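You operate a simulated robot arm through the tools that you are given. There is no shell and no other tool. Be economical: measure what you need, move in short steps, check, and stop when the job is done.

Carry out the task below with a simulated two-armed robot. There is one attempt and no reset: what you move stays moved.

TASK
Open the tape drawer, put the green tape roll from the inside of the tape drawer on the bench top beside the drying rack, then shut the drawer. Shut the tall cupboard door. Push the grey board drawer shut. Shut the lining drawer. Take the pink spool and put it on the white sheet on the chest top behind the cloth rolls. Take the jar from the chest top behind the cloth rolls and leave it on the bench top right of the wooden press. Put the brass letter marked "D" from the chest top behind the cloth rolls on the top of the low bench and the brass letter labelled "T" on the bench top beside the drying rack. Do these in any order. Set down upright: jar.

The check looks at the end state, three seconds after you hand in, the way a careful person would. Anything else that was tipped, shoved, dropped, spilled or broken makes it a failure. Flat cloth is picked up by pressing the open fingertips on it (5 to 10 N) and closing them slowly along it; thin cloth reads only 2 to 8 mm in the jaws.

THE ROBOT
Two 7-joint arms with two-finger parallel grippers on one trunk, on a base that drives. Base frame: it is fixed to the floor where the robot stands at the start and does not move with it; the origin is under the middle of the robot, x ahead of it, y to its left, z up; the surface under the hand at the start is at about z = 930. Readings come in mm, degrees, newtons and seconds.
The left shoulder is at the start at [70, 188, 1328], the right one opposite. With the tool pointing down near the work surface each hand reaches from about 280 to 780 mm from the robot's upright axis, wherever it stands, measured 20 degrees to its own side. Places, roughly: bench top beside the drying rack (26x12 cm) [-1320, -3340, 900]; bench top right of the wooden press (29x17 cm) [-2040, -2420, 900]; brass letter [0, -1500, 1000]; green tape roll (6x6x3 cm) [600, -600, 800]; grey board drawer [900, -900, 200]; jar [250, -1750, 1000]; lining drawer [900, -1000, 600]; pink spool (5x5x4 cm) [400, -1600, 900]; tall cupboard door [700, -400, 400]; tape drawer [500, -500, 800]; top of the low bench (72x13 cm) [100, 1200, 440]; white sheet (8x13x2 cm) [500, -2200, 900]. Payload 3.91 kg a hand.
The tool frame of a hand sits at the grasp point between the pads (the TCP): z along the fingers, y along the line on which they close. The tips reach 30 mm beyond it. The gripper opens to 110 mm. The fingers are 20 mm wide and 10 mm thick; the gripper's body (48 by 112 mm) begins 55 mm behind the TCP.
Orientation is told as [roll, pitch, yaw] about the base's x, y, z axes, in that order, counted from this pose: with the fingers straight down and closing along the base's y, the tool's x points along the base's -x, its y along +y and its z along -z.

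THE INTERFACE
- The arms move only by the tool move_arm. It takes "left_series", "right_series" or both (then of equal length, played together; a hand with none holds still); each is a list of rows, each a list of 7 numbers: the turn, a rotation vector about the base's x, y, z in units of 5 degrees (1.0 is 5 degrees), then the shift along the base's x, y, z in units of 40 mm (1.0 is 40 mm), then the finger opening in mm, from 0 to 110. In form: [[ax, ay, az, tx, ty, tz, gripper], ...]. A call has 1 to 10 rows; each row shifts and turns the commanded pose from where the row before left it. A call with a number of a shift or a turn outside -1 to 1 is refused whole. Rows are played at 5 a second. More than 50 mm and 8.6 degrees between two rows, or a gripper value outside its range, and nothing of the call is played. Where a pose cannot be reached the arm comes as near as it can. A force on the tool above 40 N (or 10 N above the force at the start of the call, whichever is more), or a blocked arm, ends the call early, and 0.2 s more pass. The fingers move at their own pace (about 72 mm/s each) and stop on an object; they squeeze with about 42 N. The grip force told is the motor's: it shows also when the fingers shut on nothing. Time passes only in rows, and 0.2 s behind the last, so rows that do not move let the fingers close. The reply holds the time, the measured pose of the TCP, the force on the tool along the base axes, the opening and the grip force, in the units named above and with some noise, with the torque about the TCP (base axes, N m) and any sound that the robot's microphone picked up.
- Cameras (640 x 400 px; columns grow to the right, rows downward): "scene" is now at [119.6, 21.7, 1518.3]; the picture's right is [0.36, -0.93, -0.00], its down [-0.81, -0.31, -0.50] and it looks along [0.46, 0.18, -0.87] (base axes); focal length 214 px, centre (320, 200). "left" rides on the left gripper at [72, -17, -103] in its tool frame; the picture's right is [0.23, 0.97, 0.00], its down [-0.76, 0.18, -0.62] and it looks along [-0.61, 0.14, 0.78] (tool axes); focal length 222 px, centre (320, 200). "right" rides on the right gripper at [73, 17, -103] in its tool frame; the picture's right is [-0.23, 0.97, 0.00], its down [-0.76, -0.18, -0.62] and it looks along [-0.61, -0.14, 0.78] (tool axes); focal length 222 px, centre (320, 200). There is no depth. A picture from a camera that has moved, and an enlarged one, comes with that camera's place and axes in the base frame and with its lens. The place of the scene camera against the robot may be out by one fixed shift of up to 12 mm in any direction.
- capture(camera): a new picture of that camera. It takes no simulated time.
- slide_trunk(by): slides the trunk up (or, below 0, down) by that many mm; the arms and the scene camera ride with it, the base frame stays. It gives what a move gives, with no picture.
- drive_base(legs): drives the robot by 1 to 6 legs, each [ahead, turn to the left] in mm and degrees, along the robot's own axes; the way and the turn of a leg run together, so that a leg with both is an arc; at most 1500 mm and 180 degrees a leg. The arms and the cameras ride along, it lands a little off, and it stops where it bumps. It gives what a move gives.
- head_to(pan, tilt): turns the head with the scene camera to pan (to the left, within 86 degrees either way) and tilt (down, from -29 to 69), counted from straight ahead of the robot. It gives what a move gives.
- inspect(camera, box): a new picture of the part [left, top, right, bottom] of that camera's present view, enlarged. It takes no simulated time.
- finish_job(): hands the job in; it is judged then, once.

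Work in short steps. Places have to be worked out from the pictures, the camera data and where the tool is seen: move nearer, look again, correct. Check each grasp and each placing, and mend what went wrong. You have 217 turns and 208 pictures in all, those below and enlarged ones among them. Open the grippers and draw the arms clear of the work before you hand the job in, unless the task says otherwise.

The tools are called as a command line: name --argument value ..., lists and objects as JSON in quotes. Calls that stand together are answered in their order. move_arm: Moves the arms, as the interface text tells. Its arguments: {"type":"object","properties":{"left_series":{"type":"array","items":{"type":"array","items":{"type":"number"}}},"right_series":{"type":"array","items":{"type":"array","items":{"type":"number"}}}},"required":[]} The other tools are called the same way: slide_trunk (by) slides the trunk up or down; drive_base (legs) drives the base; head_to (pan, tilt) turns the head that bears the scene camera; capture (camera) takes a picture; inspect (camera, box) takes an enlarged picture of a part of a camera's view; finish_job () hands the job in.

At the start:

```text
time: 0.0
left_ee_pos: [612.1, 27.4, 1005.6]
left_tool_rot: [0.0, 0.0, 0.1]
left_ft_force: [-0.1, 0.6, 0.1]
left_moment: [-0.01, 0.02, -0.03]
left_width: 109.7
left_finger_force: 0.1
right_ee_pos: [460.3, -395.8, 1165.7]
right_tool_rot: [0.0, 0.0, 0.0]
right_ft_force: [-0.4, 0.4, 0.2]
right_moment: [0.03, 0.01, -0.01]
right_width: 110.1
right_finger_force: 0.1
trunk travel left (down, up): [-839.0, 101.0]
robot x, y, heading: [-0.6, -2.7, -0.1]
head pan, tilt: [21.2, 60.1]
```

scene: 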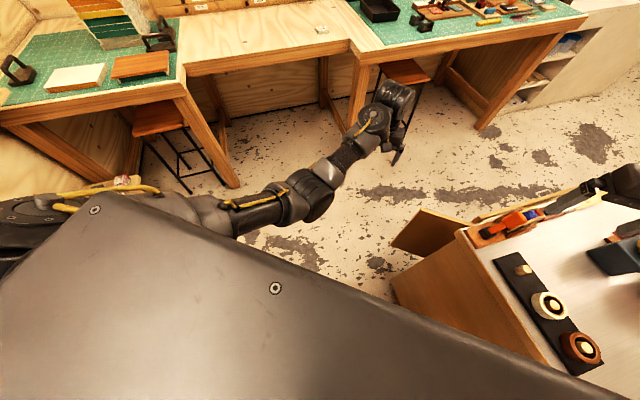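
right: 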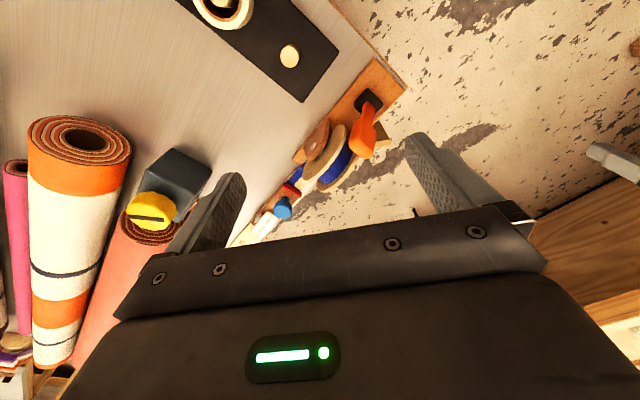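
left: 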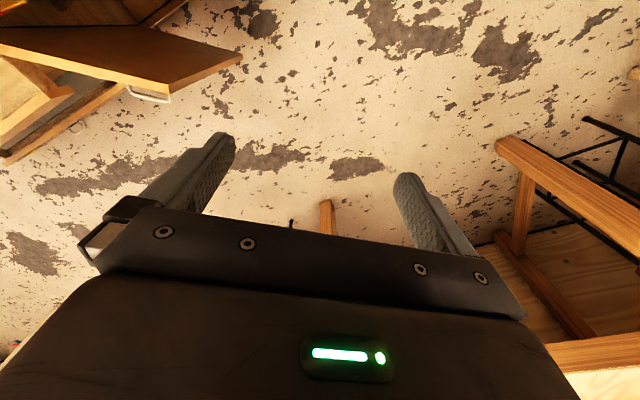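

I look round with the head to learn the layout, starting to the right.

head_to --pan -45 --tilt 35

capture --camera "scene"

head_to --pan -85 --tilt 25

capture --camera "scene"

head_to --pan 60 --tilt 35

capture --camera "scene"

```text
time: 1.4
left_ee_pos: [611.3, 26.2, 1005.5]
left_tool_rot: [0.0, -0.1, -0.1]
left_ft_force: [0.1, 0.2, -0.3]
left_moment: [0.0, -0.02, -0.01]
left_width: 110.1
left_finger_force: 0.2
right_ee_pos: [461.4, -394.5, 1164.1]
right_tool_rot: [-0.1, 0.0, 0.0]
right_ft_force: [1.1, -0.2, 0.0]
right_moment: [-0.01, 0.0, 0.01]
right_width: 110.1
right_finger_force: 0.0
trunk travel left (down, up): [-839.0, 101.0]
robot x, y, heading: [0.9, 0.1, -0.1]
head pan, tilt: [-45.0, 35.0]
```

```text
204 pictures are left
camera scene: at [119.9, -64.6, 1552.7], right [-0.71, -0.71, 0.0], down [-0.41, 0.41, -0.82], along [0.58, -0.58, -0.57], focal length 214 px, centre (320, 200)
```

scene: 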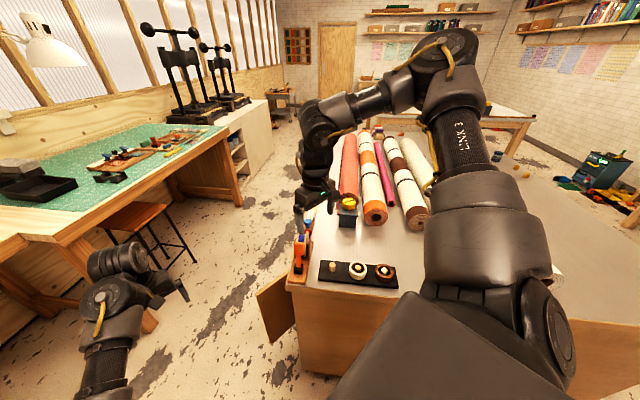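

```text
time: 2.4
left_ee_pos: [613.0, 26.4, 1004.8]
left_tool_rot: [0.0, -0.1, 0.0]
left_ft_force: [-0.2, -0.4, -0.3]
left_moment: [0.02, 0.0, -0.02]
left_width: 110.0
left_finger_force: 0.1
right_ee_pos: [462.5, -394.7, 1164.9]
right_tool_rot: [-0.1, 0.0, -0.1]
right_ft_force: [0.3, 0.8, -0.4]
right_moment: [-0.04, 0.05, -0.04]
right_width: 110.0
right_finger_force: 0.2
trunk travel left (down, up): [-839.0, 101.0]
robot x, y, heading: [0.2, -2.2, 0.0]
head pan, tilt: [-85.0, 25.0]
```

```text
203 pictures are left
camera scene: at [65.7, -94.2, 1568.5], right [-1.0, -0.09, 0.0], down [-0.04, 0.42, -0.91], along [0.08, -0.9, -0.42], focal length 214 px, centre (320, 200)
```

scene: 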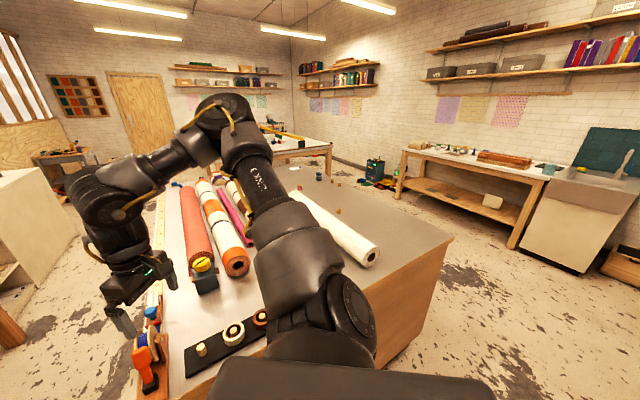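

```text
time: 4.7
left_ee_pos: [611.7, 26.4, 1004.3]
left_tool_rot: [0.0, -0.1, -0.1]
left_ft_force: [-0.6, 0.8, -1.0]
left_moment: [0.0, -0.01, 0.04]
left_width: 109.8
left_finger_force: 0.1
right_ee_pos: [460.9, -394.5, 1165.3]
right_tool_rot: [0.0, 0.0, -0.1]
right_ft_force: [-0.4, 0.2, -0.7]
right_moment: [-0.01, 0.01, 0.01]
right_width: 109.8
right_finger_force: 0.0
trunk travel left (down, up): [-839.0, 101.0]
robot x, y, heading: [-0.5, -3.4, 0.1]
head pan, tilt: [60.0, 35.0]
```

```text
202 pictures are left
camera scene: at [101.7, 73.8, 1552.7], right [0.87, -0.5, 0.0], down [-0.29, -0.5, -0.82], along [0.41, 0.71, -0.57], focal length 214 px, centre (320, 200)
```

scene: 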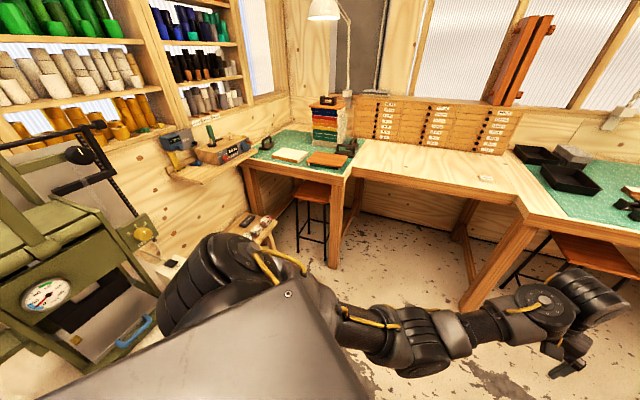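

The chest is turned about 52° to the right, with its drawers on the face toward the bench. I tuck both arms up before driving into the aisle.

move_arm --left_series '[[0, 0, 0, -0.66, 0.54, 0.76, 110], [0, 0, 0, -0.66, 0.54, 0.76, 110], [0, 0, 0, -0.66, 0.54, 0.76, 110], [0, 0, 0, -0.66, 0.54, 0.76, 110], [0, 0, 0, -0.66, 0.54, 0.76, 110], [0, 0, 0, -0.66, 0.54, 0.76, 110], [0, 0, 0, -0.66, 0.54, 0.76, 110], [0, 0, 0, -0.66, 0.54, 0.76, 110]]' --right_series '[[0, 0, 0, -0.19, 0.5, 0.27, 110], [0, 0, 0, -0.19, 0.5, 0.27, 110], [0, 0, 0, -0.19, 0.5, 0.27, 110], [0, 0, 0, -0.19, 0.5, 0.27, 110], [0, 0, 0, -0.19, 0.5, 0.27, 110], [0, 0, 0, -0.19, 0.5, 0.27, 110], [0, 0, 0, -0.19, 0.5, 0.27, 110], [0, 0, 0, -0.19, 0.5, 0.27, 110]]'

head_to --pan -25 --tilt 50

capture --camera "scene"

```text
time: 6.5
left_ee_pos: [612.3, 26.7, 1005.6]
left_tool_rot: [-0.1, -0.1, 0.0]
left_ft_force: [-1.0, 0.7, 0.4]
left_moment: [-0.01, -0.01, -0.01]
left_width: 110.2
left_finger_force: 0.1
left hand out of reach, approached as far as the arm can: row 1, 2, 3, 4, 5, 6, 7, 8
right_ee_pos: [426.1, -272.2, 1246.6]
right_tool_rot: [0.0, 0.1, 0.1]
right_ft_force: [-0.1, 0.0, -0.4]
right_moment: [0.01, -0.01, 0.01]
right_width: 110.0
right_finger_force: 0.1
right hand out of reach, approached as far as the arm can: row 6, 7, 8
trunk travel left (down, up): [-839.0, 101.0]
robot x, y, heading: [-0.4, -0.2, 0.0]
head pan, tilt: [60.0, 35.0]
```

```text
time: 8.1
left_ee_pos: [612.4, 27.2, 1004.8]
left_tool_rot: [0.0, -0.1, 0.0]
left_ft_force: [0.1, 0.0, -0.3]
left_moment: [0.0, -0.02, -0.01]
left_width: 110.0
left_finger_force: 0.1
right_ee_pos: [426.1, -273.8, 1246.5]
right_tool_rot: [0.1, 0.2, 0.1]
right_ft_force: [0.0, 0.0, -0.3]
right_moment: [-0.02, 0.01, 0.0]
right_width: 110.2
right_finger_force: 0.1
trunk travel left (down, up): [-839.0, 101.0]
robot x, y, heading: [-4.7, 2.1, -0.2]
head pan, tilt: [-25.0, 50.0]
```

```text
201 pictures are left
camera scene: at [127.4, -34.8, 1531.0], right [-0.42, -0.91, 0.0], down [-0.69, 0.32, -0.64], along [0.58, -0.27, -0.77], focal length 214 px, centre (320, 200)
```

scene: 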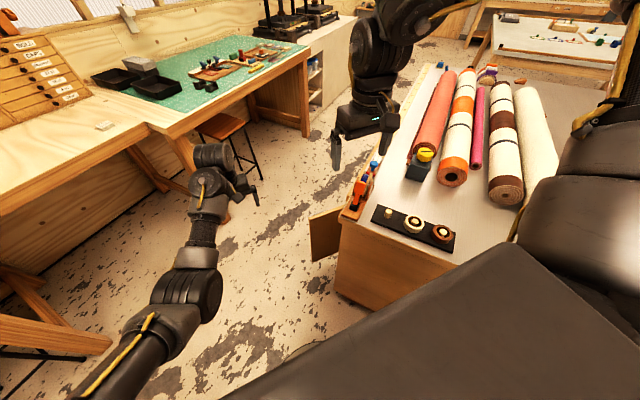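

The left hand didn't move. I try simpler motions for it.

move_arm --left_series '[[0, 0, 0, 0, 0.9, 0, 110], [0, 0, 0, 0, 0.9, 0, 110], [0, 0, 0, 0, 0.9, 0, 110], [0, 0, 0, 0, 0.9, 0, 110], [0, 0, 0, -0.9, 0, 0, 110], [0, 0, 0, -0.9, 0, 0, 110], [0, 0, 0, -0.9, 0, 0, 110], [0, 0, 0, -0.9, 0, 0, 110]]'

move_arm --left_series '[[0, 0, 0, 0, 0, 0.9, 110], [0, 0, 0, 0, 0, 0.9, 110], [0, 0, 0, 0, 0, 0.9, 110], [0, 0, 0, 0, 0, 0.9, 110]]'

```text
time: 8.8
left_ee_pos: [606.9, 85.8, 977.3]
left_tool_rot: [-0.1, 0.0, 1.0]
left_ft_force: [1.2, -16.4, -6.9]
left_moment: [2.15, -0.59, 1.39]
left_width: 110.0
left_finger_force: 0.0
left hand out of reach, approached as far as the arm can: row 1, 2, 3
right_ee_pos: [426.8, -271.3, 1246.3]
right_tool_rot: [0.0, 0.2, 0.2]
right_ft_force: [0.5, 0.2, 0.3]
right_moment: [0.0, 0.0, -0.02]
right_width: 110.0
right_finger_force: 0.0
trunk travel left (down, up): [-839.0, 101.0]
robot x, y, heading: [-1.1, 1.8, -0.0]
head pan, tilt: [-25.0, 50.0]
stopped in row 3 (left hand): the force on the tool passed its limit at 73 N (the readings are from after the stop); the commanded pose is now the measured one
```

```text
time: 9.8
left_ee_pos: [616.9, 64.7, 993.4]
left_tool_rot: [-0.2, 0.0, 0.9]
left_ft_force: [0.0, -0.4, 0.7]
left_moment: [-0.02, -0.03, -0.01]
left_width: 109.8
left_finger_force: 0.1
left hand out of reach, approached as far as the arm can: row 1, 2, 3, 4
right_ee_pos: [427.0, -273.1, 1246.9]
right_tool_rot: [-0.1, 0.2, 0.1]
right_ft_force: [0.3, 0.3, 0.0]
right_moment: [0.01, 0.06, -0.01]
right_width: 110.0
right_finger_force: 0.0
trunk travel left (down, up): [-839.0, 101.0]
robot x, y, heading: [-0.5, -3.1, -0.1]
head pan, tilt: [-25.0, 50.0]
```

I check what the left hand is touching.

capture --camera "left"

inspect --camera "scene" --box '[60, 120, 300, 270]'

```text
200 pictures are left
camera left: at [542.9, 45.9, 1096.7], right [-0.24, 0.97, 0.0], down [0.76, 0.19, 0.62], along [0.6, 0.15, -0.78], focal length 222 px, centre (320, 200)
```

left: 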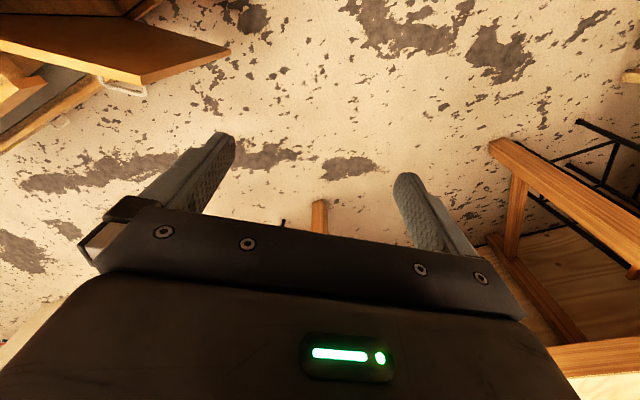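

```text
2.67 times, centred on (180, 195) of scene
camera zoom: at [127.4, -34.4, 1531.0], right [-0.42, -0.91, 0.0], down [-0.69, 0.32, -0.64], along [0.58, -0.27, -0.77], focal length 572 px, centre (693, 213)
```

zoom: 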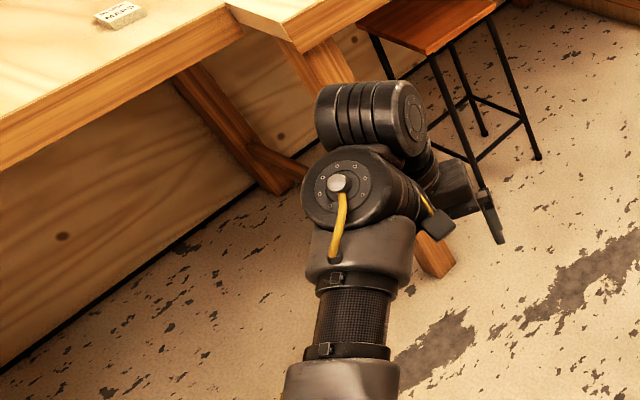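

Nothing touches it; the posture seems jammed near a joint limit. I test other directions.

move_arm --left_series '[[0, 0, 0, -0.5, 0, -0.5, 110], [0, 0, 0, -0.5, 0, -0.5, 110]]'

move_arm --left_series '[[0, 0, 0, -0.5, -0.5, 0, 110], [0, 0, 0, -0.5, -0.5, 0, 110]]'

```text
time: 10.4
left_ee_pos: [576.1, 64.6, 953.2]
left_tool_rot: [0.0, 0.0, 0.8]
left_ft_force: [-0.5, 0.0, 0.1]
left_moment: [-0.01, 0.0, 0.03]
left_width: 110.1
left_finger_force: 0.1
right_ee_pos: [426.5, -273.7, 1247.1]
right_tool_rot: [0.0, 0.0, 0.1]
right_ft_force: [-0.1, -0.3, -0.7]
right_moment: [0.01, -0.03, 0.03]
right_width: 110.1
right_finger_force: 0.1
trunk travel left (down, up): [-839.0, 101.0]
robot x, y, heading: [-4.3, -0.9, 0.2]
head pan, tilt: [-25.0, 50.0]
```

```text
time: 11.0
left_ee_pos: [538.9, 29.3, 941.8]
left_tool_rot: [0.0, -0.1, 0.9]
left_ft_force: [1.0, -0.4, -0.2]
left_moment: [0.01, -0.01, -0.02]
left_width: 110.1
left_finger_force: 0.1
left hand out of reach, approached as far as the arm can: row 1, 2
right_ee_pos: [425.4, -272.5, 1247.0]
right_tool_rot: [0.1, 0.0, 0.1]
right_ft_force: [0.5, 0.0, -0.9]
right_moment: [0.02, 0.01, -0.02]
right_width: 110.1
right_finger_force: 0.0
trunk travel left (down, up): [-839.0, 101.0]
robot x, y, heading: [-0.9, 1.8, -0.2]
head pan, tilt: [-25.0, 50.0]
```

Tool-down is limited by the wrist here; I tilt the fingers forward while raising and retracting.

move_arm --left_series '[[0, -1, 0, 0, 0, 0, 110], [0, -1, 0, 0, 0, 0.3, 110], [0, -1, 0, 0, 0, 0.3, 110], [0, -1, 0, -0.3, 0.2, 0.5, 110], [0, -1, 0, -0.3, 0.2, 0.5, 110], [0, -1, 0, -0.3, 0.2, 0.5, 110], [0, -1, 0, -0.3, 0.2, 0.5, 110], [0, -1, 0, -0.3, 0.2, 0.5, 110], [0, -1, 0, -0.3, 0.2, 0.5, 110]]'

capture --camera "scene"

```text
time: 13.0
left_ee_pos: [469.4, 79.2, 1081.1]
left_tool_rot: [-1.0, -45.0, 1.3]
left_ft_force: [0.3, 0.2, 0.3]
left_moment: [0.01, -0.01, 0.02]
left_width: 110.1
left_finger_force: 0.0
right_ee_pos: [425.5, -273.4, 1246.7]
right_tool_rot: [0.0, 0.0, 0.1]
right_ft_force: [-1.0, -0.5, 0.7]
right_moment: [0.01, 0.0, -0.03]
right_width: 109.7
right_finger_force: 0.1
trunk travel left (down, up): [-839.0, 101.0]
robot x, y, heading: [1.4, -0.6, -0.1]
head pan, tilt: [-25.0, 50.0]
```

```text
198 pictures are left
camera scene: at [127.0, -34.2, 1531.0], right [-0.42, -0.91, 0.0], down [-0.69, 0.32, -0.64], along [0.58, -0.27, -0.77], focal length 214 px, centre (320, 200)
```

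scene: 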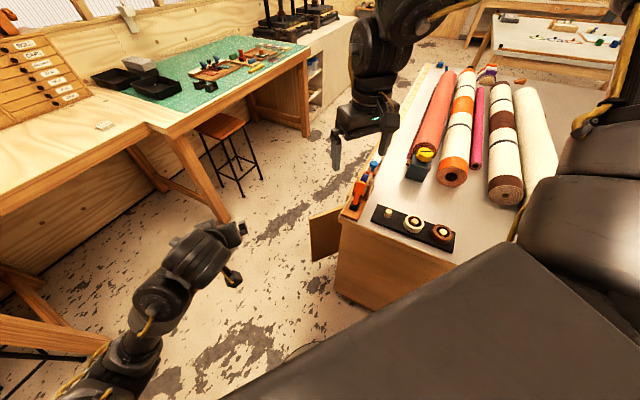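

That works. I pull the left hand in further, then drive around the chest corner in steps.

move_arm --left_series '[[0, -0.5, 0, -0.7, 0.7, 0.4, 110], [0, -0.5, 0, -0.7, 0.7, 0.4, 110], [0, -0.5, 0, -0.7, 0.7, 0.4, 110], [0, -0.5, 0, -0.5, 0.5, 0.4, 110]]'

drive_base --legs '[[0, 25], [650, 0], [0, -61]]'

head_to --pan -40 --tilt 45

capture --camera "scene"

```text
time: 14.0
left_ee_pos: [444.8, 142.0, 1097.0]
left_tool_rot: [-1.5, -54.3, 1.7]
left_ft_force: [-0.1, 0.0, 0.4]
left_moment: [0.01, -0.01, 0.02]
left_width: 110.0
left_finger_force: 0.1
left hand out of reach, approached as far as the arm can: row 1, 2, 3, 4
right_ee_pos: [423.9, -274.5, 1246.9]
right_tool_rot: [0.0, -0.1, 0.1]
right_ft_force: [-1.0, 0.0, 0.1]
right_moment: [0.0, -0.03, -0.02]
right_width: 110.0
right_finger_force: 0.1
trunk travel left (down, up): [-839.0, 101.0]
robot x, y, heading: [-0.4, 2.3, -0.1]
head pan, tilt: [-25.0, 50.0]
```

```text
time: 21.6
left_ee_pos: [1039.7, 140.8, 1093.7]
left_tool_rot: [-1.2, -54.1, -33.9]
left_ft_force: [0.0, -0.2, 0.4]
left_moment: [-0.05, 0.0, -0.01]
left_width: 109.9
left_finger_force: 0.0
right_ee_pos: [780.4, -187.3, 1246.0]
right_tool_rot: [-0.1, 0.1, -35.1]
right_ft_force: [0.8, 0.1, -0.1]
right_moment: [-0.04, -0.03, 0.0]
right_width: 110.1
right_finger_force: 0.1
trunk travel left (down, up): [-839.0, 101.0]
robot x, y, heading: [589.1, 286.6, -35.3]
head pan, tilt: [-25.0, 50.0]
```

```text
time: 22.4
left_ee_pos: [1038.7, 139.5, 1094.6]
left_tool_rot: [-1.2, -54.1, -33.9]
left_ft_force: [-0.3, -0.5, -0.3]
left_moment: [-0.02, 0.01, 0.0]
left_width: 110.2
left_finger_force: 0.1
right_ee_pos: [781.8, -187.1, 1246.5]
right_tool_rot: [0.0, 0.1, -35.0]
right_ft_force: [-0.1, 1.0, 0.7]
right_moment: [0.01, -0.01, -0.02]
right_width: 109.9
right_finger_force: 0.1
trunk travel left (down, up): [-839.0, 101.0]
robot x, y, heading: [591.8, 277.8, -35.2]
head pan, tilt: [-40.0, 45.0]
```

```text
197 pictures are left
camera scene: at [659.3, 171.9, 1537.9], right [-0.97, -0.26, 0.0], down [-0.18, 0.68, -0.71], along [0.18, -0.68, -0.71], focal length 214 px, centre (320, 200)
```

scene: 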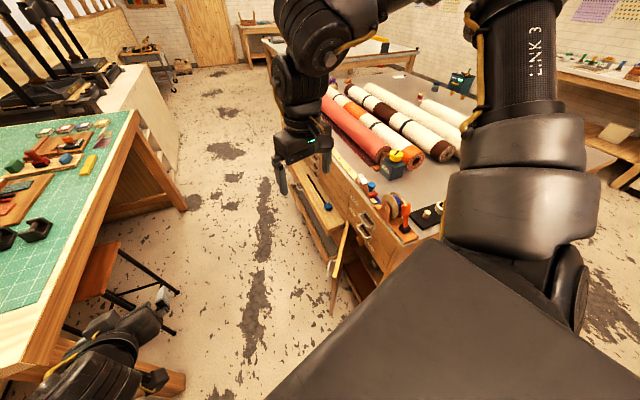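

I can now see the drawer face; I zoom in on it.

inspect --camera "scene" --box '[250, 130, 450, 320]'

```text
2.11 times, centred on (350, 225) of scene
camera zoom: at [659.3, 171.9, 1537.9], right [-0.97, -0.26, 0.0], down [-0.18, 0.68, -0.71], along [0.18, -0.68, -0.71], focal length 452 px, centre (257, 147)
```

zoom: 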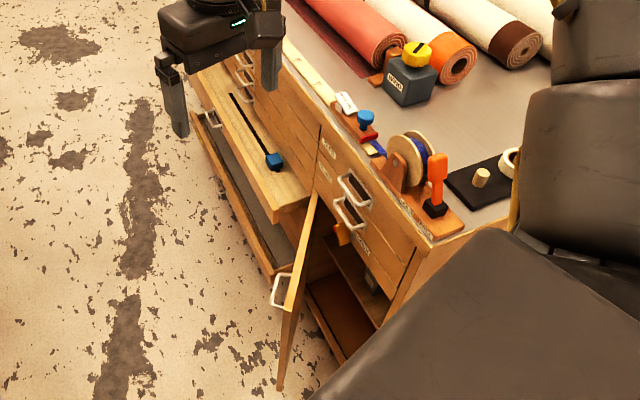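

Two small drawers (tape is one of them), the door open ~45°, and two large open drawers beyond. I drive to face the chest about 680 mm off.

drive_base --legs '[[0, 9], [564, 0], [0, -116]]'

head_to --pan 0 --tilt 50

capture --camera "scene"

```text
time: 31.2
left_ee_pos: [833.5, -355.1, 1094.3]
left_tool_rot: [-1.3, -54.0, -141.8]
left_ft_force: [0.0, 0.9, -0.7]
left_moment: [-0.03, 0.0, -0.03]
left_width: 109.9
left_finger_force: 0.1
right_ee_pos: [600.8, -7.9, 1247.0]
right_tool_rot: [0.2, 0.1, -143.0]
right_ft_force: [0.0, -0.3, -0.9]
right_moment: [0.01, 0.0, 0.02]
right_width: 109.9
right_finger_force: 0.0
trunk travel left (down, up): [-839.0, 101.0]
robot x, y, heading: [1104.0, 27.0, -143.0]
head pan, tilt: [-40.0, 45.0]
```

```text
time: 32.3
left_ee_pos: [833.2, -354.3, 1093.5]
left_tool_rot: [-1.2, -54.0, -141.9]
left_ft_force: [0.5, 0.2, 0.1]
left_moment: [-0.02, 0.0, 0.05]
left_width: 110.1
left_finger_force: 0.1
right_ee_pos: [598.7, -9.7, 1245.7]
right_tool_rot: [0.1, 0.1, -143.0]
right_ft_force: [-0.1, 1.0, 0.1]
right_moment: [0.03, 0.0, 0.05]
right_width: 110.2
right_finger_force: 0.1
trunk travel left (down, up): [-839.0, 101.0]
robot x, y, heading: [1105.4, 30.2, -142.9]
head pan, tilt: [0.0, 50.0]
```

```text
195 pictures are left
camera scene: at [1010.4, -49.6, 1531.0], right [-0.6, 0.8, 0.0], down [0.61, 0.46, -0.64], along [-0.51, -0.39, -0.77], focal length 214 px, centre (320, 200)
```

scene: 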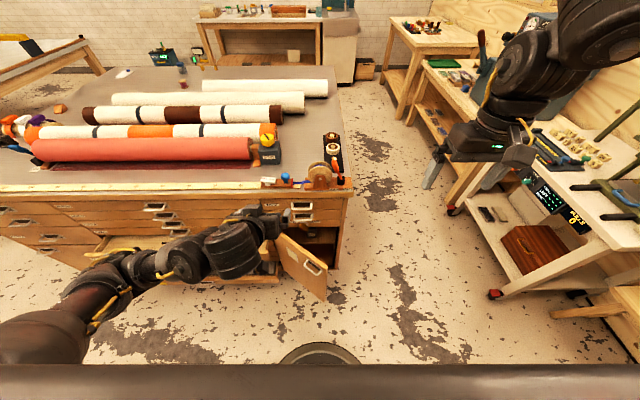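

I zoom on the near end of the face.

inspect --camera "scene" --box '[220, 160, 380, 310]'

inspect --camera "scene" --box '[0, 160, 240, 310]'

```text
2.67 times, centred on (300, 235) of scene
camera zoom: at [1010.4, -49.6, 1531.0], right [-0.6, 0.8, 0.0], down [0.61, 0.46, -0.64], along [-0.51, -0.39, -0.77], focal length 572 px, centre (373, 107)
```

zoom: 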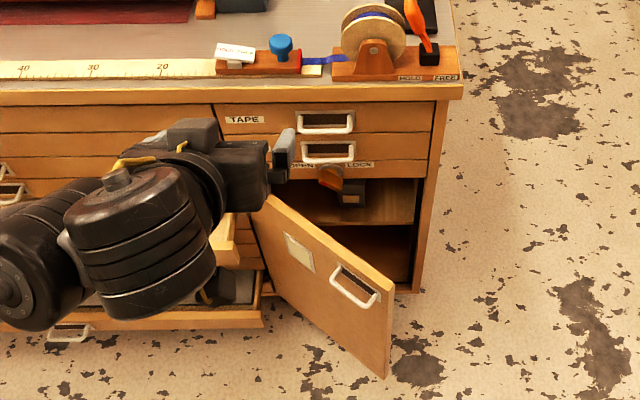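

```text
2.67 times, centred on (120, 235) of scene
camera zoom: at [1010.4, -49.6, 1531.0], right [-0.6, 0.8, 0.0], down [0.61, 0.46, -0.64], along [-0.51, -0.39, -0.77], focal length 572 px, centre (853, 107)
```

zoom: 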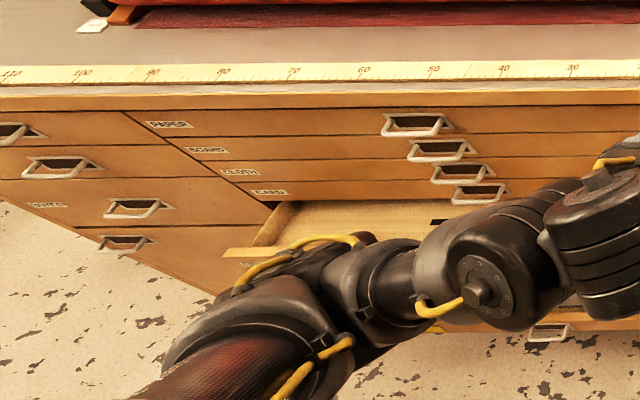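

The top drawer is "TAPE"; there's an OPEN/LOCK turn-latch under it. I look closer.

inspect --camera "scene" --box '[295, 192, 365, 245]'

inspect --camera "scene" --box '[300, 155, 360, 200]'

```text
7.55 times, centred on (330, 218) of scene
camera zoom: at [1010.4, -49.6, 1531.0], right [-0.6, 0.8, 0.0], down [0.61, 0.46, -0.64], along [-0.51, -0.39, -0.77], focal length 1619 px, centre (244, 60)
```

zoom: 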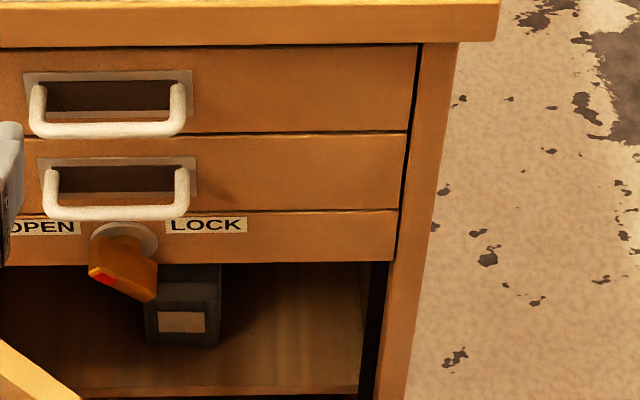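

```text
8.89 times, centred on (330, 178) of scene
camera zoom: at [1010.4, -49.6, 1531.0], right [-0.6, 0.8, 0.0], down [0.61, 0.46, -0.64], along [-0.51, -0.39, -0.77], focal length 1906 px, centre (231, 400)
```

zoom: 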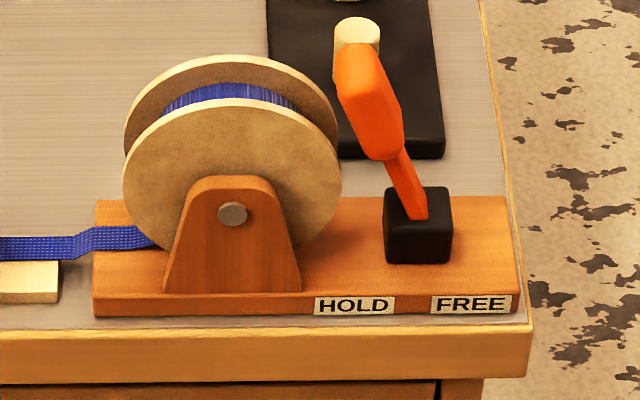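

The handle bar of the TAPE drawer triangulates to about [621, -442, 820]. I bring the left hand to a horizontal, pointing-forward pose in front of it.

move_arm --left_series '[[-0.602, 0.799, 0, 0, 0, -0.5, 110], [-0.602, 0.799, 0, 0, 0, -0.7, 110], [-0.602, 0.799, 0, 0, 0, -0.7, 110], [-0.602, 0.799, 0, 0, 0, -0.7, 110], [-0.602, 0.799, 0, 0, 0, -0.7, 110], [-0.602, 0.799, 0, 0, 0, -0.7, 110], [-0.602, 0.799, 0, 0, 0, -0.7, 110]]'

move_arm --left_series '[[-0.799, -0.602, 0, 0, 0, 0, 110], [-0.799, -0.602, 0, 0, 0, 0, 110], [-0.799, -0.602, 0, 0, 0, 0, 110], [-0.799, -0.602, 0, 0, 0, 0, 110], [-0.799, -0.602, 0, 0, 0, 0, 110], [-0.799, -0.602, 0, 0, 0, 0, 110], [-0.799, -0.602, 0, 0, 0, 0, 110], [-0.799, -0.602, 0, 0, 0, 0, 110], [-0.799, -0.602, 0, 0, 0, 0, 110]]'

```text
time: 33.9
left_ee_pos: [832.9, -355.8, 1008.4]
left_tool_rot: [-2.3, -70.7, -140.8]
left_ft_force: [-0.4, 0.1, -0.7]
left_moment: [-0.04, -0.01, 0.02]
left_width: 109.9
left_finger_force: 0.1
left hand out of reach, approached as far as the arm can: row 4, 5, 6, 7
right_ee_pos: [600.4, -9.0, 1245.5]
right_tool_rot: [0.1, 0.0, -143.0]
right_ft_force: [0.1, 1.0, -0.3]
right_moment: [-0.04, 0.03, 0.01]
right_width: 110.2
right_finger_force: 0.0
trunk travel left (down, up): [-839.0, 101.0]
robot x, y, heading: [1103.6, 31.6, -143.0]
head pan, tilt: [0.0, 50.0]
```

```text
time: 35.9
left_ee_pos: [833.0, -354.8, 1008.3]
left_tool_rot: [5.4, -70.6, -148.0]
left_ft_force: [-0.8, -0.2, 0.4]
left_moment: [0.02, 0.03, 0.02]
left_width: 110.1
left_finger_force: 0.0
left hand out of reach, approached as far as the arm can: row 2, 3, 4, 5, 6, 7, 8, 9
right_ee_pos: [599.5, -9.2, 1246.8]
right_tool_rot: [0.1, 0.1, -143.0]
right_ft_force: [0.8, 1.0, 0.6]
right_moment: [0.03, -0.03, 0.03]
right_width: 109.9
right_finger_force: 0.0
trunk travel left (down, up): [-839.0, 101.0]
robot x, y, heading: [1104.2, 31.7, -143.2]
head pan, tilt: [0.0, 50.0]
```

Limits again; I try the roll the other way.

move_arm --left_series '[[0.799, 0.602, 0, 0, 0, 0, 110], [0.799, 0.602, 0, 0, 0, 0, 110], [0.799, 0.602, 0, 0, 0, 0, 110], [0.799, 0.602, 0, 0, 0, 0, 110], [0.799, 0.602, 0, 0, 0, 0, 110], [0.799, 0.602, 0, 0, 0, 0, 110], [0.799, 0.602, 0, 0, 0, 0, 110], [0.799, 0.602, 0, 0, 0, 0, 110], [0.799, 0.602, 0, 0, 0, 0, 110]]'

capture --camera "scene"

```text
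time: 37.9
left_ee_pos: [812.4, -309.1, 1088.1]
left_tool_rot: [-69.2, -43.5, -80.6]
left_ft_force: [0.0, -0.4, 0.0]
left_moment: [0.02, 0.03, -0.02]
left_width: 110.1
left_finger_force: 0.0
left hand out of reach, approached as far as the arm can: row 4, 5, 6, 7, 8, 9
right_ee_pos: [598.6, -7.0, 1244.7]
right_tool_rot: [0.1, 0.0, -142.9]
right_ft_force: [0.2, -0.1, -0.8]
right_moment: [-0.03, 0.0, -0.01]
right_width: 110.0
right_finger_force: 0.0
trunk travel left (down, up): [-839.0, 101.0]
robot x, y, heading: [1099.9, 31.0, -143.1]
head pan, tilt: [0.0, 50.0]
```

```text
190 pictures are left
camera scene: at [1008.7, -48.4, 1530.9], right [-0.6, 0.8, 0.0], down [0.61, 0.46, -0.64], along [-0.51, -0.39, -0.77], focal length 214 px, centre (320, 200)
```

scene: 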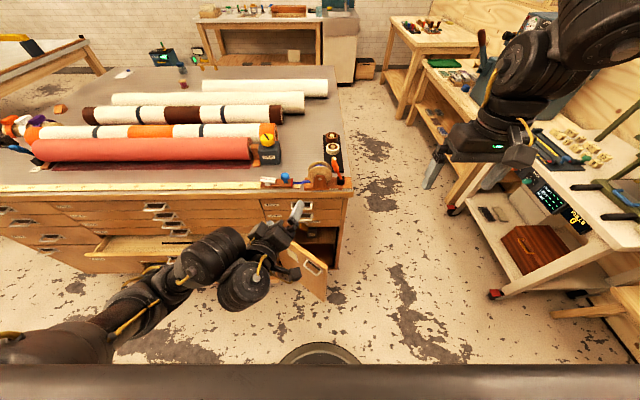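

I move it out and down toward the drawer, continuing the roll a bit.

move_arm --left_series '[[0, 0, 0, -0.3, -0.2, -0.8, 110], [0, 0, 0, -0.3, -0.2, -0.8, 110], [0, 0, 0, -0.3, -0.2, -0.8, 110], [0, 0, 0, -0.3, -0.2, -0.8, 110], [0, 0, 0, -0.3, -0.2, -0.8, 110], [0, 0, 0, -0.3, -0.2, -0.8, 110]]'

capture --camera "left"

```text
time: 39.3
left_ee_pos: [809.6, -300.8, 1092.7]
left_tool_rot: [-70.4, -43.4, -80.1]
left_ft_force: [-0.1, 0.0, -0.1]
left_moment: [0.01, -0.01, 0.02]
left_width: 110.0
left_finger_force: 0.1
left hand out of reach, approached as far as the arm can: row 1, 2, 3, 4, 5, 6
right_ee_pos: [600.6, -8.9, 1246.1]
right_tool_rot: [0.2, 0.2, -143.0]
right_ft_force: [-0.4, 0.4, 0.6]
right_moment: [0.01, -0.01, 0.01]
right_width: 110.1
right_finger_force: 0.0
trunk travel left (down, up): [-839.0, 101.0]
robot x, y, heading: [1107.1, 30.5, -142.9]
head pan, tilt: [0.0, 50.0]
```

```text
189 pictures are left
camera left: at [884.3, -199.4, 1080.5], right [0.4, -0.4, -0.82], down [0.73, -0.41, 0.55], along [-0.56, -0.82, 0.13], focal length 222 px, centre (320, 200)
```

left: 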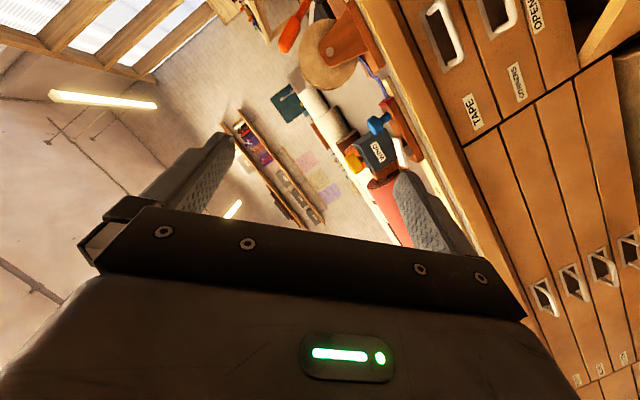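

The fingers already point roughly forward with a 45° roll. Lowering the trunk brings that posture to drawer height, so I do that.

slide_trunk --by -265

capture --camera "left"

capture --camera "scene"

```text
time: 42.0
left_ee_pos: [810.3, -300.7, 827.2]
left_tool_rot: [-70.4, -43.4, -80.1]
left_ft_force: [-0.1, 0.5, 0.5]
left_moment: [0.02, -0.03, 0.0]
left_width: 110.0
left_finger_force: 0.0
right_ee_pos: [599.6, -8.3, 980.8]
right_tool_rot: [0.0, 0.1, -143.0]
right_ft_force: [-0.7, -0.6, -0.6]
right_moment: [0.02, -0.01, 0.0]
right_width: 110.0
right_finger_force: 0.1
trunk travel left (down, up): [-574.0, 366.0]
robot x, y, heading: [1103.0, 28.6, -143.3]
head pan, tilt: [0.0, 50.0]
```

```text
188 pictures are left
camera left: at [884.2, -199.2, 815.6], right [0.4, -0.4, -0.82], down [0.73, -0.41, 0.55], along [-0.56, -0.82, 0.13], focal length 222 px, centre (320, 200)
```

left: 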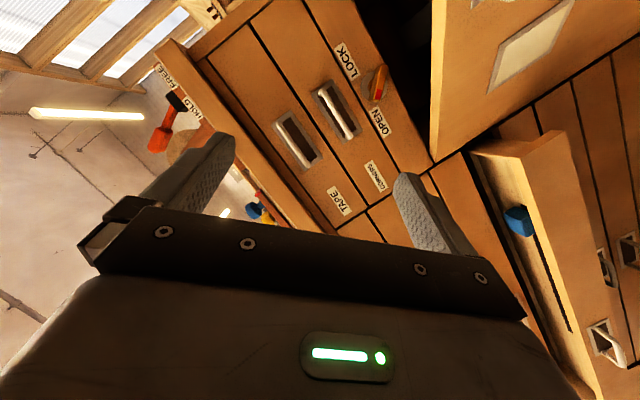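

```text
187 pictures are left
camera scene: at [1010.5, -49.6, 1266.1], right [-0.6, 0.8, 0.0], down [0.61, 0.46, -0.64], along [-0.51, -0.39, -0.77], focal length 214 px, centre (320, 200)
```

scene: 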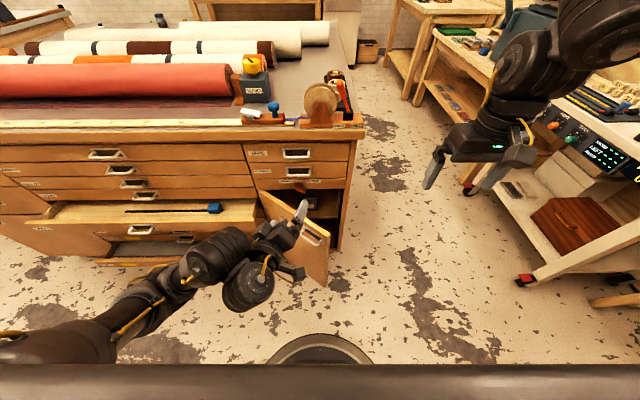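

The wrist view shows the TAPE handle well: about [616, -434, 840]. I extend forward while finishing the roll.

move_arm --left_series '[[0.76, 0.57, 0.25, -0.28, -0.18, 0.03, 60], [0.76, 0.57, 0.25, -0.28, -0.18, 0.03, 60], [0.76, 0.57, 0.25, -0.28, -0.18, 0.03, 60], [0.76, 0.57, 0.25, -0.28, -0.18, 0.03, 60], [0.76, 0.57, 0.25, -0.28, -0.18, 0.03, 60], [0.76, 0.57, 0.25, -0.28, -0.18, 0.03, 60], [0.76, 0.57, 0.25, -0.28, -0.18, 0.03, 60], [0.76, 0.57, 0.25, -0.28, -0.18, 0.03, 60], [0.76, 0.57, 0.25, -0.28, -0.18, 0.03, 60], [0.76, 0.57, 0.25, -0.28, -0.18, 0.03, 60]]'

capture --camera "left"

```text
time: 44.2
left_ee_pos: [755.5, -359.9, 982.9]
left_tool_rot: [-84.9, 2.1, -61.2]
left_ft_force: [-0.2, -1.1, 0.6]
left_moment: [-0.01, -0.01, 0.0]
left_width: 60.0
left_finger_force: 0.0
left hand out of reach, approached as far as the arm can: row 1, 2, 3, 4, 5, 6, 7, 8, 9, 10
right_ee_pos: [599.7, -8.5, 981.1]
right_tool_rot: [0.1, 0.1, -142.9]
right_ft_force: [-0.4, -0.2, 0.4]
right_moment: [-0.02, 0.01, 0.02]
right_width: 110.0
right_finger_force: 0.0
trunk travel left (down, up): [-574.0, 366.0]
robot x, y, heading: [1106.4, 26.3, -143.3]
head pan, tilt: [0.0, 50.0]
```

```text
186 pictures are left
camera left: at [810.3, -248.0, 1011.7], right [-0.05, 0.27, -0.96], down [0.92, -0.36, -0.15], along [-0.38, -0.89, -0.23], focal length 222 px, centre (320, 200)
```

left: 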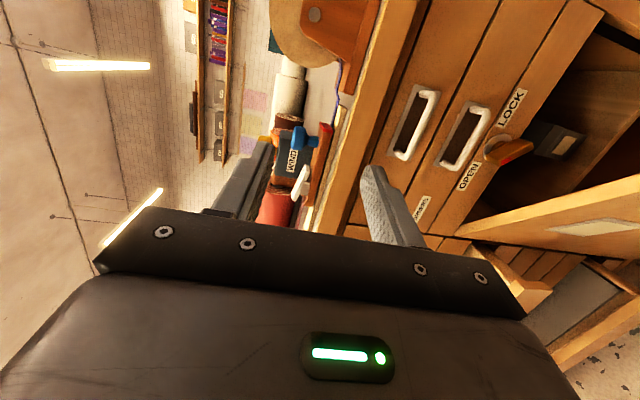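

The orientation is good now, only too high; I lower the trunk by 143 mm.

slide_trunk --by -143

move_arm --left_series '[[0, 0, 0, -0.6, -0.45, 0, 60], [0, 0, 0, -0.6, -0.45, 0, 60]]'

capture --camera "left"

```text
time: 45.9
left_ee_pos: [757.0, -358.3, 839.6]
left_tool_rot: [-84.8, 2.0, -61.2]
left_ft_force: [0.4, -0.1, -0.2]
left_moment: [0.01, -0.01, 0.0]
left_width: 59.9
left_finger_force: 0.1
right_ee_pos: [600.2, -9.5, 838.3]
right_tool_rot: [0.1, 0.1, -143.0]
right_ft_force: [0.1, -0.2, -0.7]
right_moment: [0.0, -0.02, -0.03]
right_width: 110.0
right_finger_force: 0.1
trunk travel left (down, up): [-431.0, 509.0]
robot x, y, heading: [1106.7, 30.5, -142.8]
head pan, tilt: [0.0, 50.0]
```

```text
time: 46.5
left_ee_pos: [729.6, -394.5, 862.5]
left_tool_rot: [-84.5, 2.0, -61.2]
left_ft_force: [-0.7, -0.1, 0.6]
left_moment: [-0.01, 0.01, -0.02]
left_width: 60.0
left_finger_force: 0.0
left hand out of reach, approached as far as the arm can: row 1, 2
right_ee_pos: [600.0, -8.4, 838.2]
right_tool_rot: [0.1, 0.2, -143.0]
right_ft_force: [0.8, 0.0, 0.4]
right_moment: [0.01, 0.02, 0.04]
right_width: 109.8
right_finger_force: 0.0
trunk travel left (down, up): [-431.0, 509.0]
robot x, y, heading: [1104.0, 27.0, -143.0]
head pan, tilt: [0.0, 50.0]
```

```text
185 pictures are left
camera left: at [783.7, -283.7, 892.5], right [-0.04, 0.27, -0.96], down [0.92, -0.36, -0.14], along [-0.38, -0.89, -0.24], focal length 222 px, centre (320, 200)
```

left: 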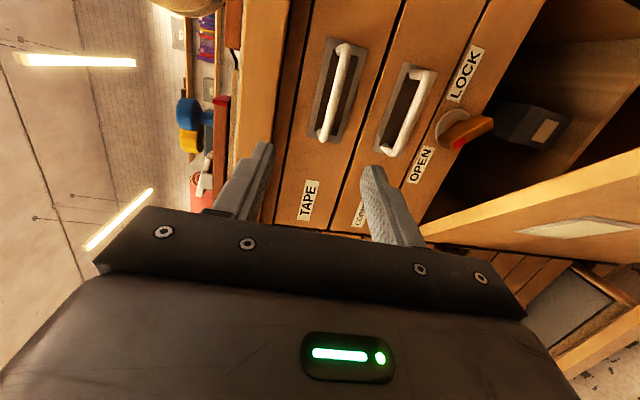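

The bar is at along-face ≈709 while the hand is at ≈754. I shift the hand ~42 mm to the right and correct the height by the trunk; then I will advance with the base.

move_arm --left_series '[[0, 0, 0, -0.3, 0.4, 0, 60], [0, 0, 0, -0.3, 0.4, 0, 60]]'

```text
time: 47.1
left_ee_pos: [718.5, -363.2, 872.6]
left_tool_rot: [-84.5, 2.0, -61.4]
left_ft_force: [0.3, -0.1, -0.6]
left_moment: [-0.02, 0.0, -0.02]
left_width: 59.7
left_finger_force: 0.0
left hand out of reach, approached as far as the arm can: row 1, 2
right_ee_pos: [599.7, -8.7, 838.8]
right_tool_rot: [0.2, 0.1, -143.0]
right_ft_force: [0.8, -1.2, -0.7]
right_moment: [0.03, 0.04, 0.02]
right_width: 109.9
right_finger_force: 0.1
trunk travel left (down, up): [-431.0, 509.0]
robot x, y, heading: [1108.9, 25.9, -143.2]
head pan, tilt: [0.0, 50.0]
```

Now I lower 30 mm and advance the base 70 mm, then look.

slide_trunk --by -30

drive_base --legs '[[70, 0]]'

capture --camera "left"

```text
time: 47.8
left_ee_pos: [717.6, -363.6, 842.7]
left_tool_rot: [-84.7, 2.0, -61.3]
left_ft_force: [-0.8, 0.0, 0.8]
left_moment: [0.01, 0.01, -0.03]
left_width: 59.9
left_finger_force: 0.1
right_ee_pos: [599.1, -8.5, 807.6]
right_tool_rot: [0.2, 0.1, -143.0]
right_ft_force: [-0.6, 0.6, 0.5]
right_moment: [-0.02, 0.01, 0.01]
right_width: 109.9
right_finger_force: 0.0
trunk travel left (down, up): [-401.0, 539.0]
robot x, y, heading: [1107.0, 30.9, -143.0]
head pan, tilt: [0.0, 50.0]
```

```text
time: 48.8
left_ee_pos: [661.2, -403.8, 841.6]
left_tool_rot: [-84.5, 2.0, -61.5]
left_ft_force: [0.2, 0.1, 0.0]
left_moment: [0.0, 0.06, 0.05]
left_width: 59.8
left_finger_force: 0.0
right_ee_pos: [542.8, -50.3, 808.5]
right_tool_rot: [0.1, 0.1, -143.0]
right_ft_force: [0.2, -0.5, -0.7]
right_moment: [0.0, -0.01, -0.01]
right_width: 110.1
right_finger_force: 0.1
trunk travel left (down, up): [-401.0, 539.0]
robot x, y, heading: [1055.5, -13.5, -143.2]
head pan, tilt: [0.0, 50.0]
```

```text
184 pictures are left
camera left: at [715.3, -293.5, 872.2], right [-0.04, 0.27, -0.96], down [0.92, -0.36, -0.14], along [-0.38, -0.89, -0.24], focal length 222 px, centre (320, 200)
```

left: 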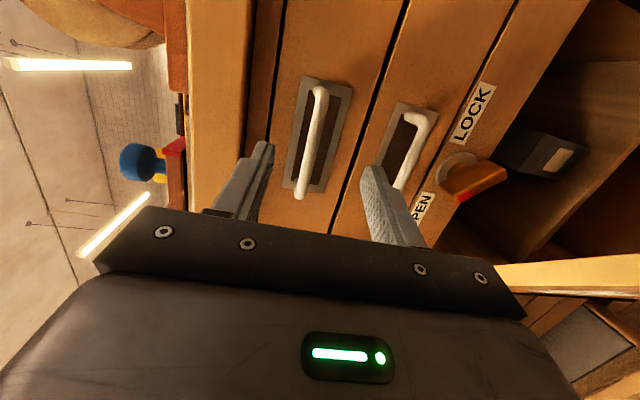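

The bar lies well between the fingers. I advance 42 mm more and close.

drive_base --legs '[[42, 0]]'

move_arm --left_series '[[0, 0, 0, 0, 0, 0, 0], [0, 0, 0, 0, 0, 0, 0], [0, 0, 0, 0, 0, 0, 0]]'

capture --camera "left"

```text
time: 49.8
left_ee_pos: [632.0, -426.1, 845.3]
left_tool_rot: [-85.1, 1.9, -61.5]
left_ft_force: [-0.1, 0.1, 0.4]
left_moment: [-0.01, -0.02, -0.03]
left_width: 60.1
left_finger_force: 0.1
right_ee_pos: [512.7, -72.3, 808.6]
right_tool_rot: [0.0, 0.3, -143.0]
right_ft_force: [-0.2, -0.3, 0.0]
right_moment: [-0.02, 0.0, -0.03]
right_width: 109.9
right_finger_force: 0.0
trunk travel left (down, up): [-401.0, 539.0]
robot x, y, heading: [1019.4, -37.3, -143.1]
head pan, tilt: [0.0, 50.0]
stopped in leg 1: the force on the tool passed its limit at 89 N (the readings are from after the stop); the commanded pose is now the measured one
```

```text
time: 50.6
left_ee_pos: [631.6, -425.6, 845.4]
left_tool_rot: [-85.2, 1.8, -61.5]
left_ft_force: [-0.6, -1.1, 5.2]
left_moment: [-0.69, -0.51, -0.22]
left_width: 8.9
left_finger_force: 44.6
right_ee_pos: [511.5, -73.4, 807.2]
right_tool_rot: [0.1, 0.2, -143.1]
right_ft_force: [-0.4, 0.1, 0.3]
right_moment: [0.03, 0.0, -0.02]
right_width: 110.1
right_finger_force: 0.1
trunk travel left (down, up): [-401.0, 539.0]
robot x, y, heading: [1017.3, -33.8, -143.3]
head pan, tilt: [0.0, 50.0]
```

```text
183 pictures are left
camera left: at [687.0, -314.3, 874.3], right [-0.05, 0.27, -0.96], down [0.92, -0.36, -0.15], along [-0.39, -0.89, -0.23], focal length 222 px, centre (320, 200)
```

left: 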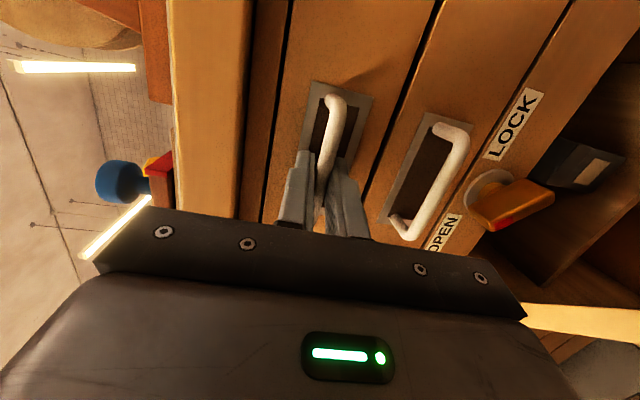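

The bar is gripped (8.9 mm). I back off gently to see whether the drawer opens.

drive_base --legs '[[-40, 0]]'

capture --camera "left"

```text
time: 51.5
left_ee_pos: [663.8, -401.2, 845.8]
left_tool_rot: [-85.0, 1.8, -61.6]
left_ft_force: [-0.9, 3.4, 3.8]
left_moment: [-0.69, -0.54, 0.17]
left_width: 8.8
left_finger_force: 44.9
right_ee_pos: [544.0, -49.2, 806.6]
right_tool_rot: [0.1, 0.0, -143.0]
right_ft_force: [-0.5, 0.8, -0.7]
right_moment: [0.01, -0.03, 0.03]
right_width: 110.0
right_finger_force: 0.0
trunk travel left (down, up): [-401.0, 539.0]
robot x, y, heading: [1047.3, -12.1, -143.3]
head pan, tilt: [0.0, 50.0]
```

```text
182 pictures are left
camera left: at [719.0, -289.6, 874.4], right [-0.05, 0.27, -0.96], down [0.92, -0.36, -0.15], along [-0.39, -0.89, -0.23], focal length 222 px, centre (320, 200)
```

left: 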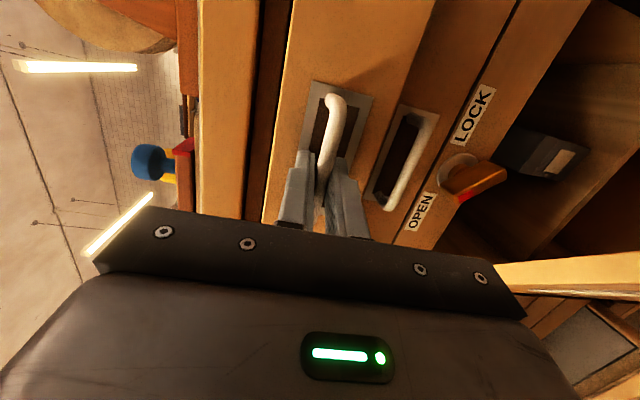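

It slides open. I pull back 160 mm more.

drive_base --legs '[[-160, 0]]'

capture --camera "scene"

```text
time: 53.0
left_ee_pos: [780.6, -310.8, 846.4]
left_tool_rot: [-85.2, 1.8, -61.9]
left_ft_force: [0.2, -0.2, 14.6]
left_moment: [-0.81, -0.41, 0.25]
left_width: 9.0
left_finger_force: 44.8
right_ee_pos: [662.2, 40.3, 808.1]
right_tool_rot: [0.1, 0.0, -143.2]
right_ft_force: [-0.4, 0.0, 0.3]
right_moment: [0.0, 0.0, 0.0]
right_width: 109.9
right_finger_force: 0.0
trunk travel left (down, up): [-401.0, 539.0]
robot x, y, heading: [1167.0, 75.5, -143.2]
head pan, tilt: [0.0, 50.0]
stopped in leg 1: the robot was blocked; the commanded pose is now the measured one
```

```text
181 pictures are left
camera scene: at [1072.6, -1.9, 1093.0], right [-0.6, 0.8, 0.0], down [0.61, 0.46, -0.64], along [-0.52, -0.38, -0.77], focal length 214 px, centre (320, 200)
```

scene: 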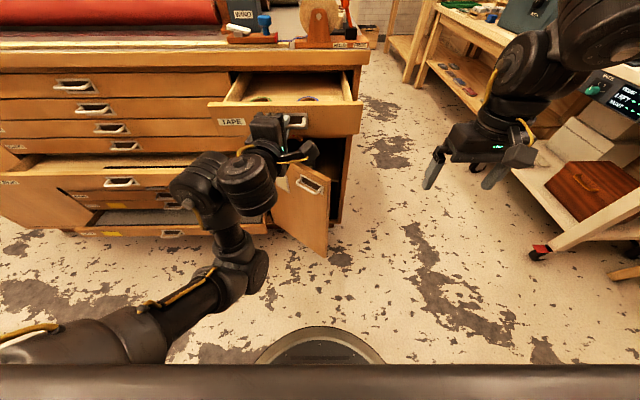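

The drawer is open by ~185 mm. I release and look into the drawer.

move_arm --left_series '[[0, 0, 0, 0, 0, 0, 70], [0, 0, 0, 0, 0, 0, 70]]'

inspect --camera "scene" --box '[190, 50, 390, 175]'

```text
time: 53.6
left_ee_pos: [780.6, -310.9, 843.2]
left_tool_rot: [-84.9, 1.8, -62.0]
left_ft_force: [0.3, 0.4, 0.5]
left_moment: [0.0, -0.03, -0.01]
left_width: 70.2
left_finger_force: 0.1
right_ee_pos: [661.8, 40.5, 808.5]
right_tool_rot: [0.2, 0.1, -143.2]
right_ft_force: [0.1, 0.4, -0.3]
right_moment: [-0.01, -0.03, 0.03]
right_width: 110.1
right_finger_force: 0.0
trunk travel left (down, up): [-401.0, 539.0]
robot x, y, heading: [1166.6, 74.6, -143.6]
head pan, tilt: [0.0, 50.0]
```

```text
3.20 times, centred on (290, 112) of scene
camera zoom: at [1072.5, -2.7, 1092.9], right [-0.6, 0.8, 0.0], down [0.61, 0.46, -0.64], along [-0.52, -0.38, -0.77], focal length 686 px, centre (416, 480)
```

zoom: 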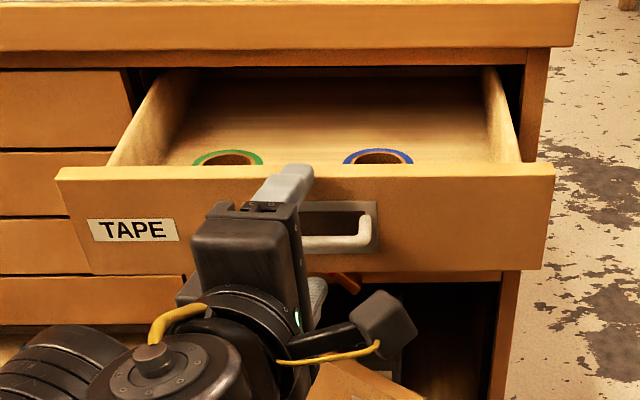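

Green roll is left, blue right, both just behind the front. I back the base 40 mm so the fingers leave the bar.

drive_base --legs '[[-50, 0]]'

```text
time: 54.3
left_ee_pos: [780.0, -310.6, 843.5]
left_tool_rot: [-84.9, 1.7, -61.7]
left_ft_force: [-0.8, -0.3, -0.4]
left_moment: [0.04, 0.0, 0.02]
left_width: 70.1
left_finger_force: 0.0
right_ee_pos: [662.4, 39.6, 807.9]
right_tool_rot: [0.1, 0.0, -143.2]
right_ft_force: [0.1, -0.2, -0.3]
right_moment: [-0.02, -0.01, -0.01]
right_width: 109.8
right_finger_force: 0.2
trunk travel left (down, up): [-401.0, 539.0]
robot x, y, heading: [1169.0, 78.3, -143.4]
head pan, tilt: [0.0, 50.0]
stopped in leg 1: the robot was blocked; the commanded pose is now the measured one
```

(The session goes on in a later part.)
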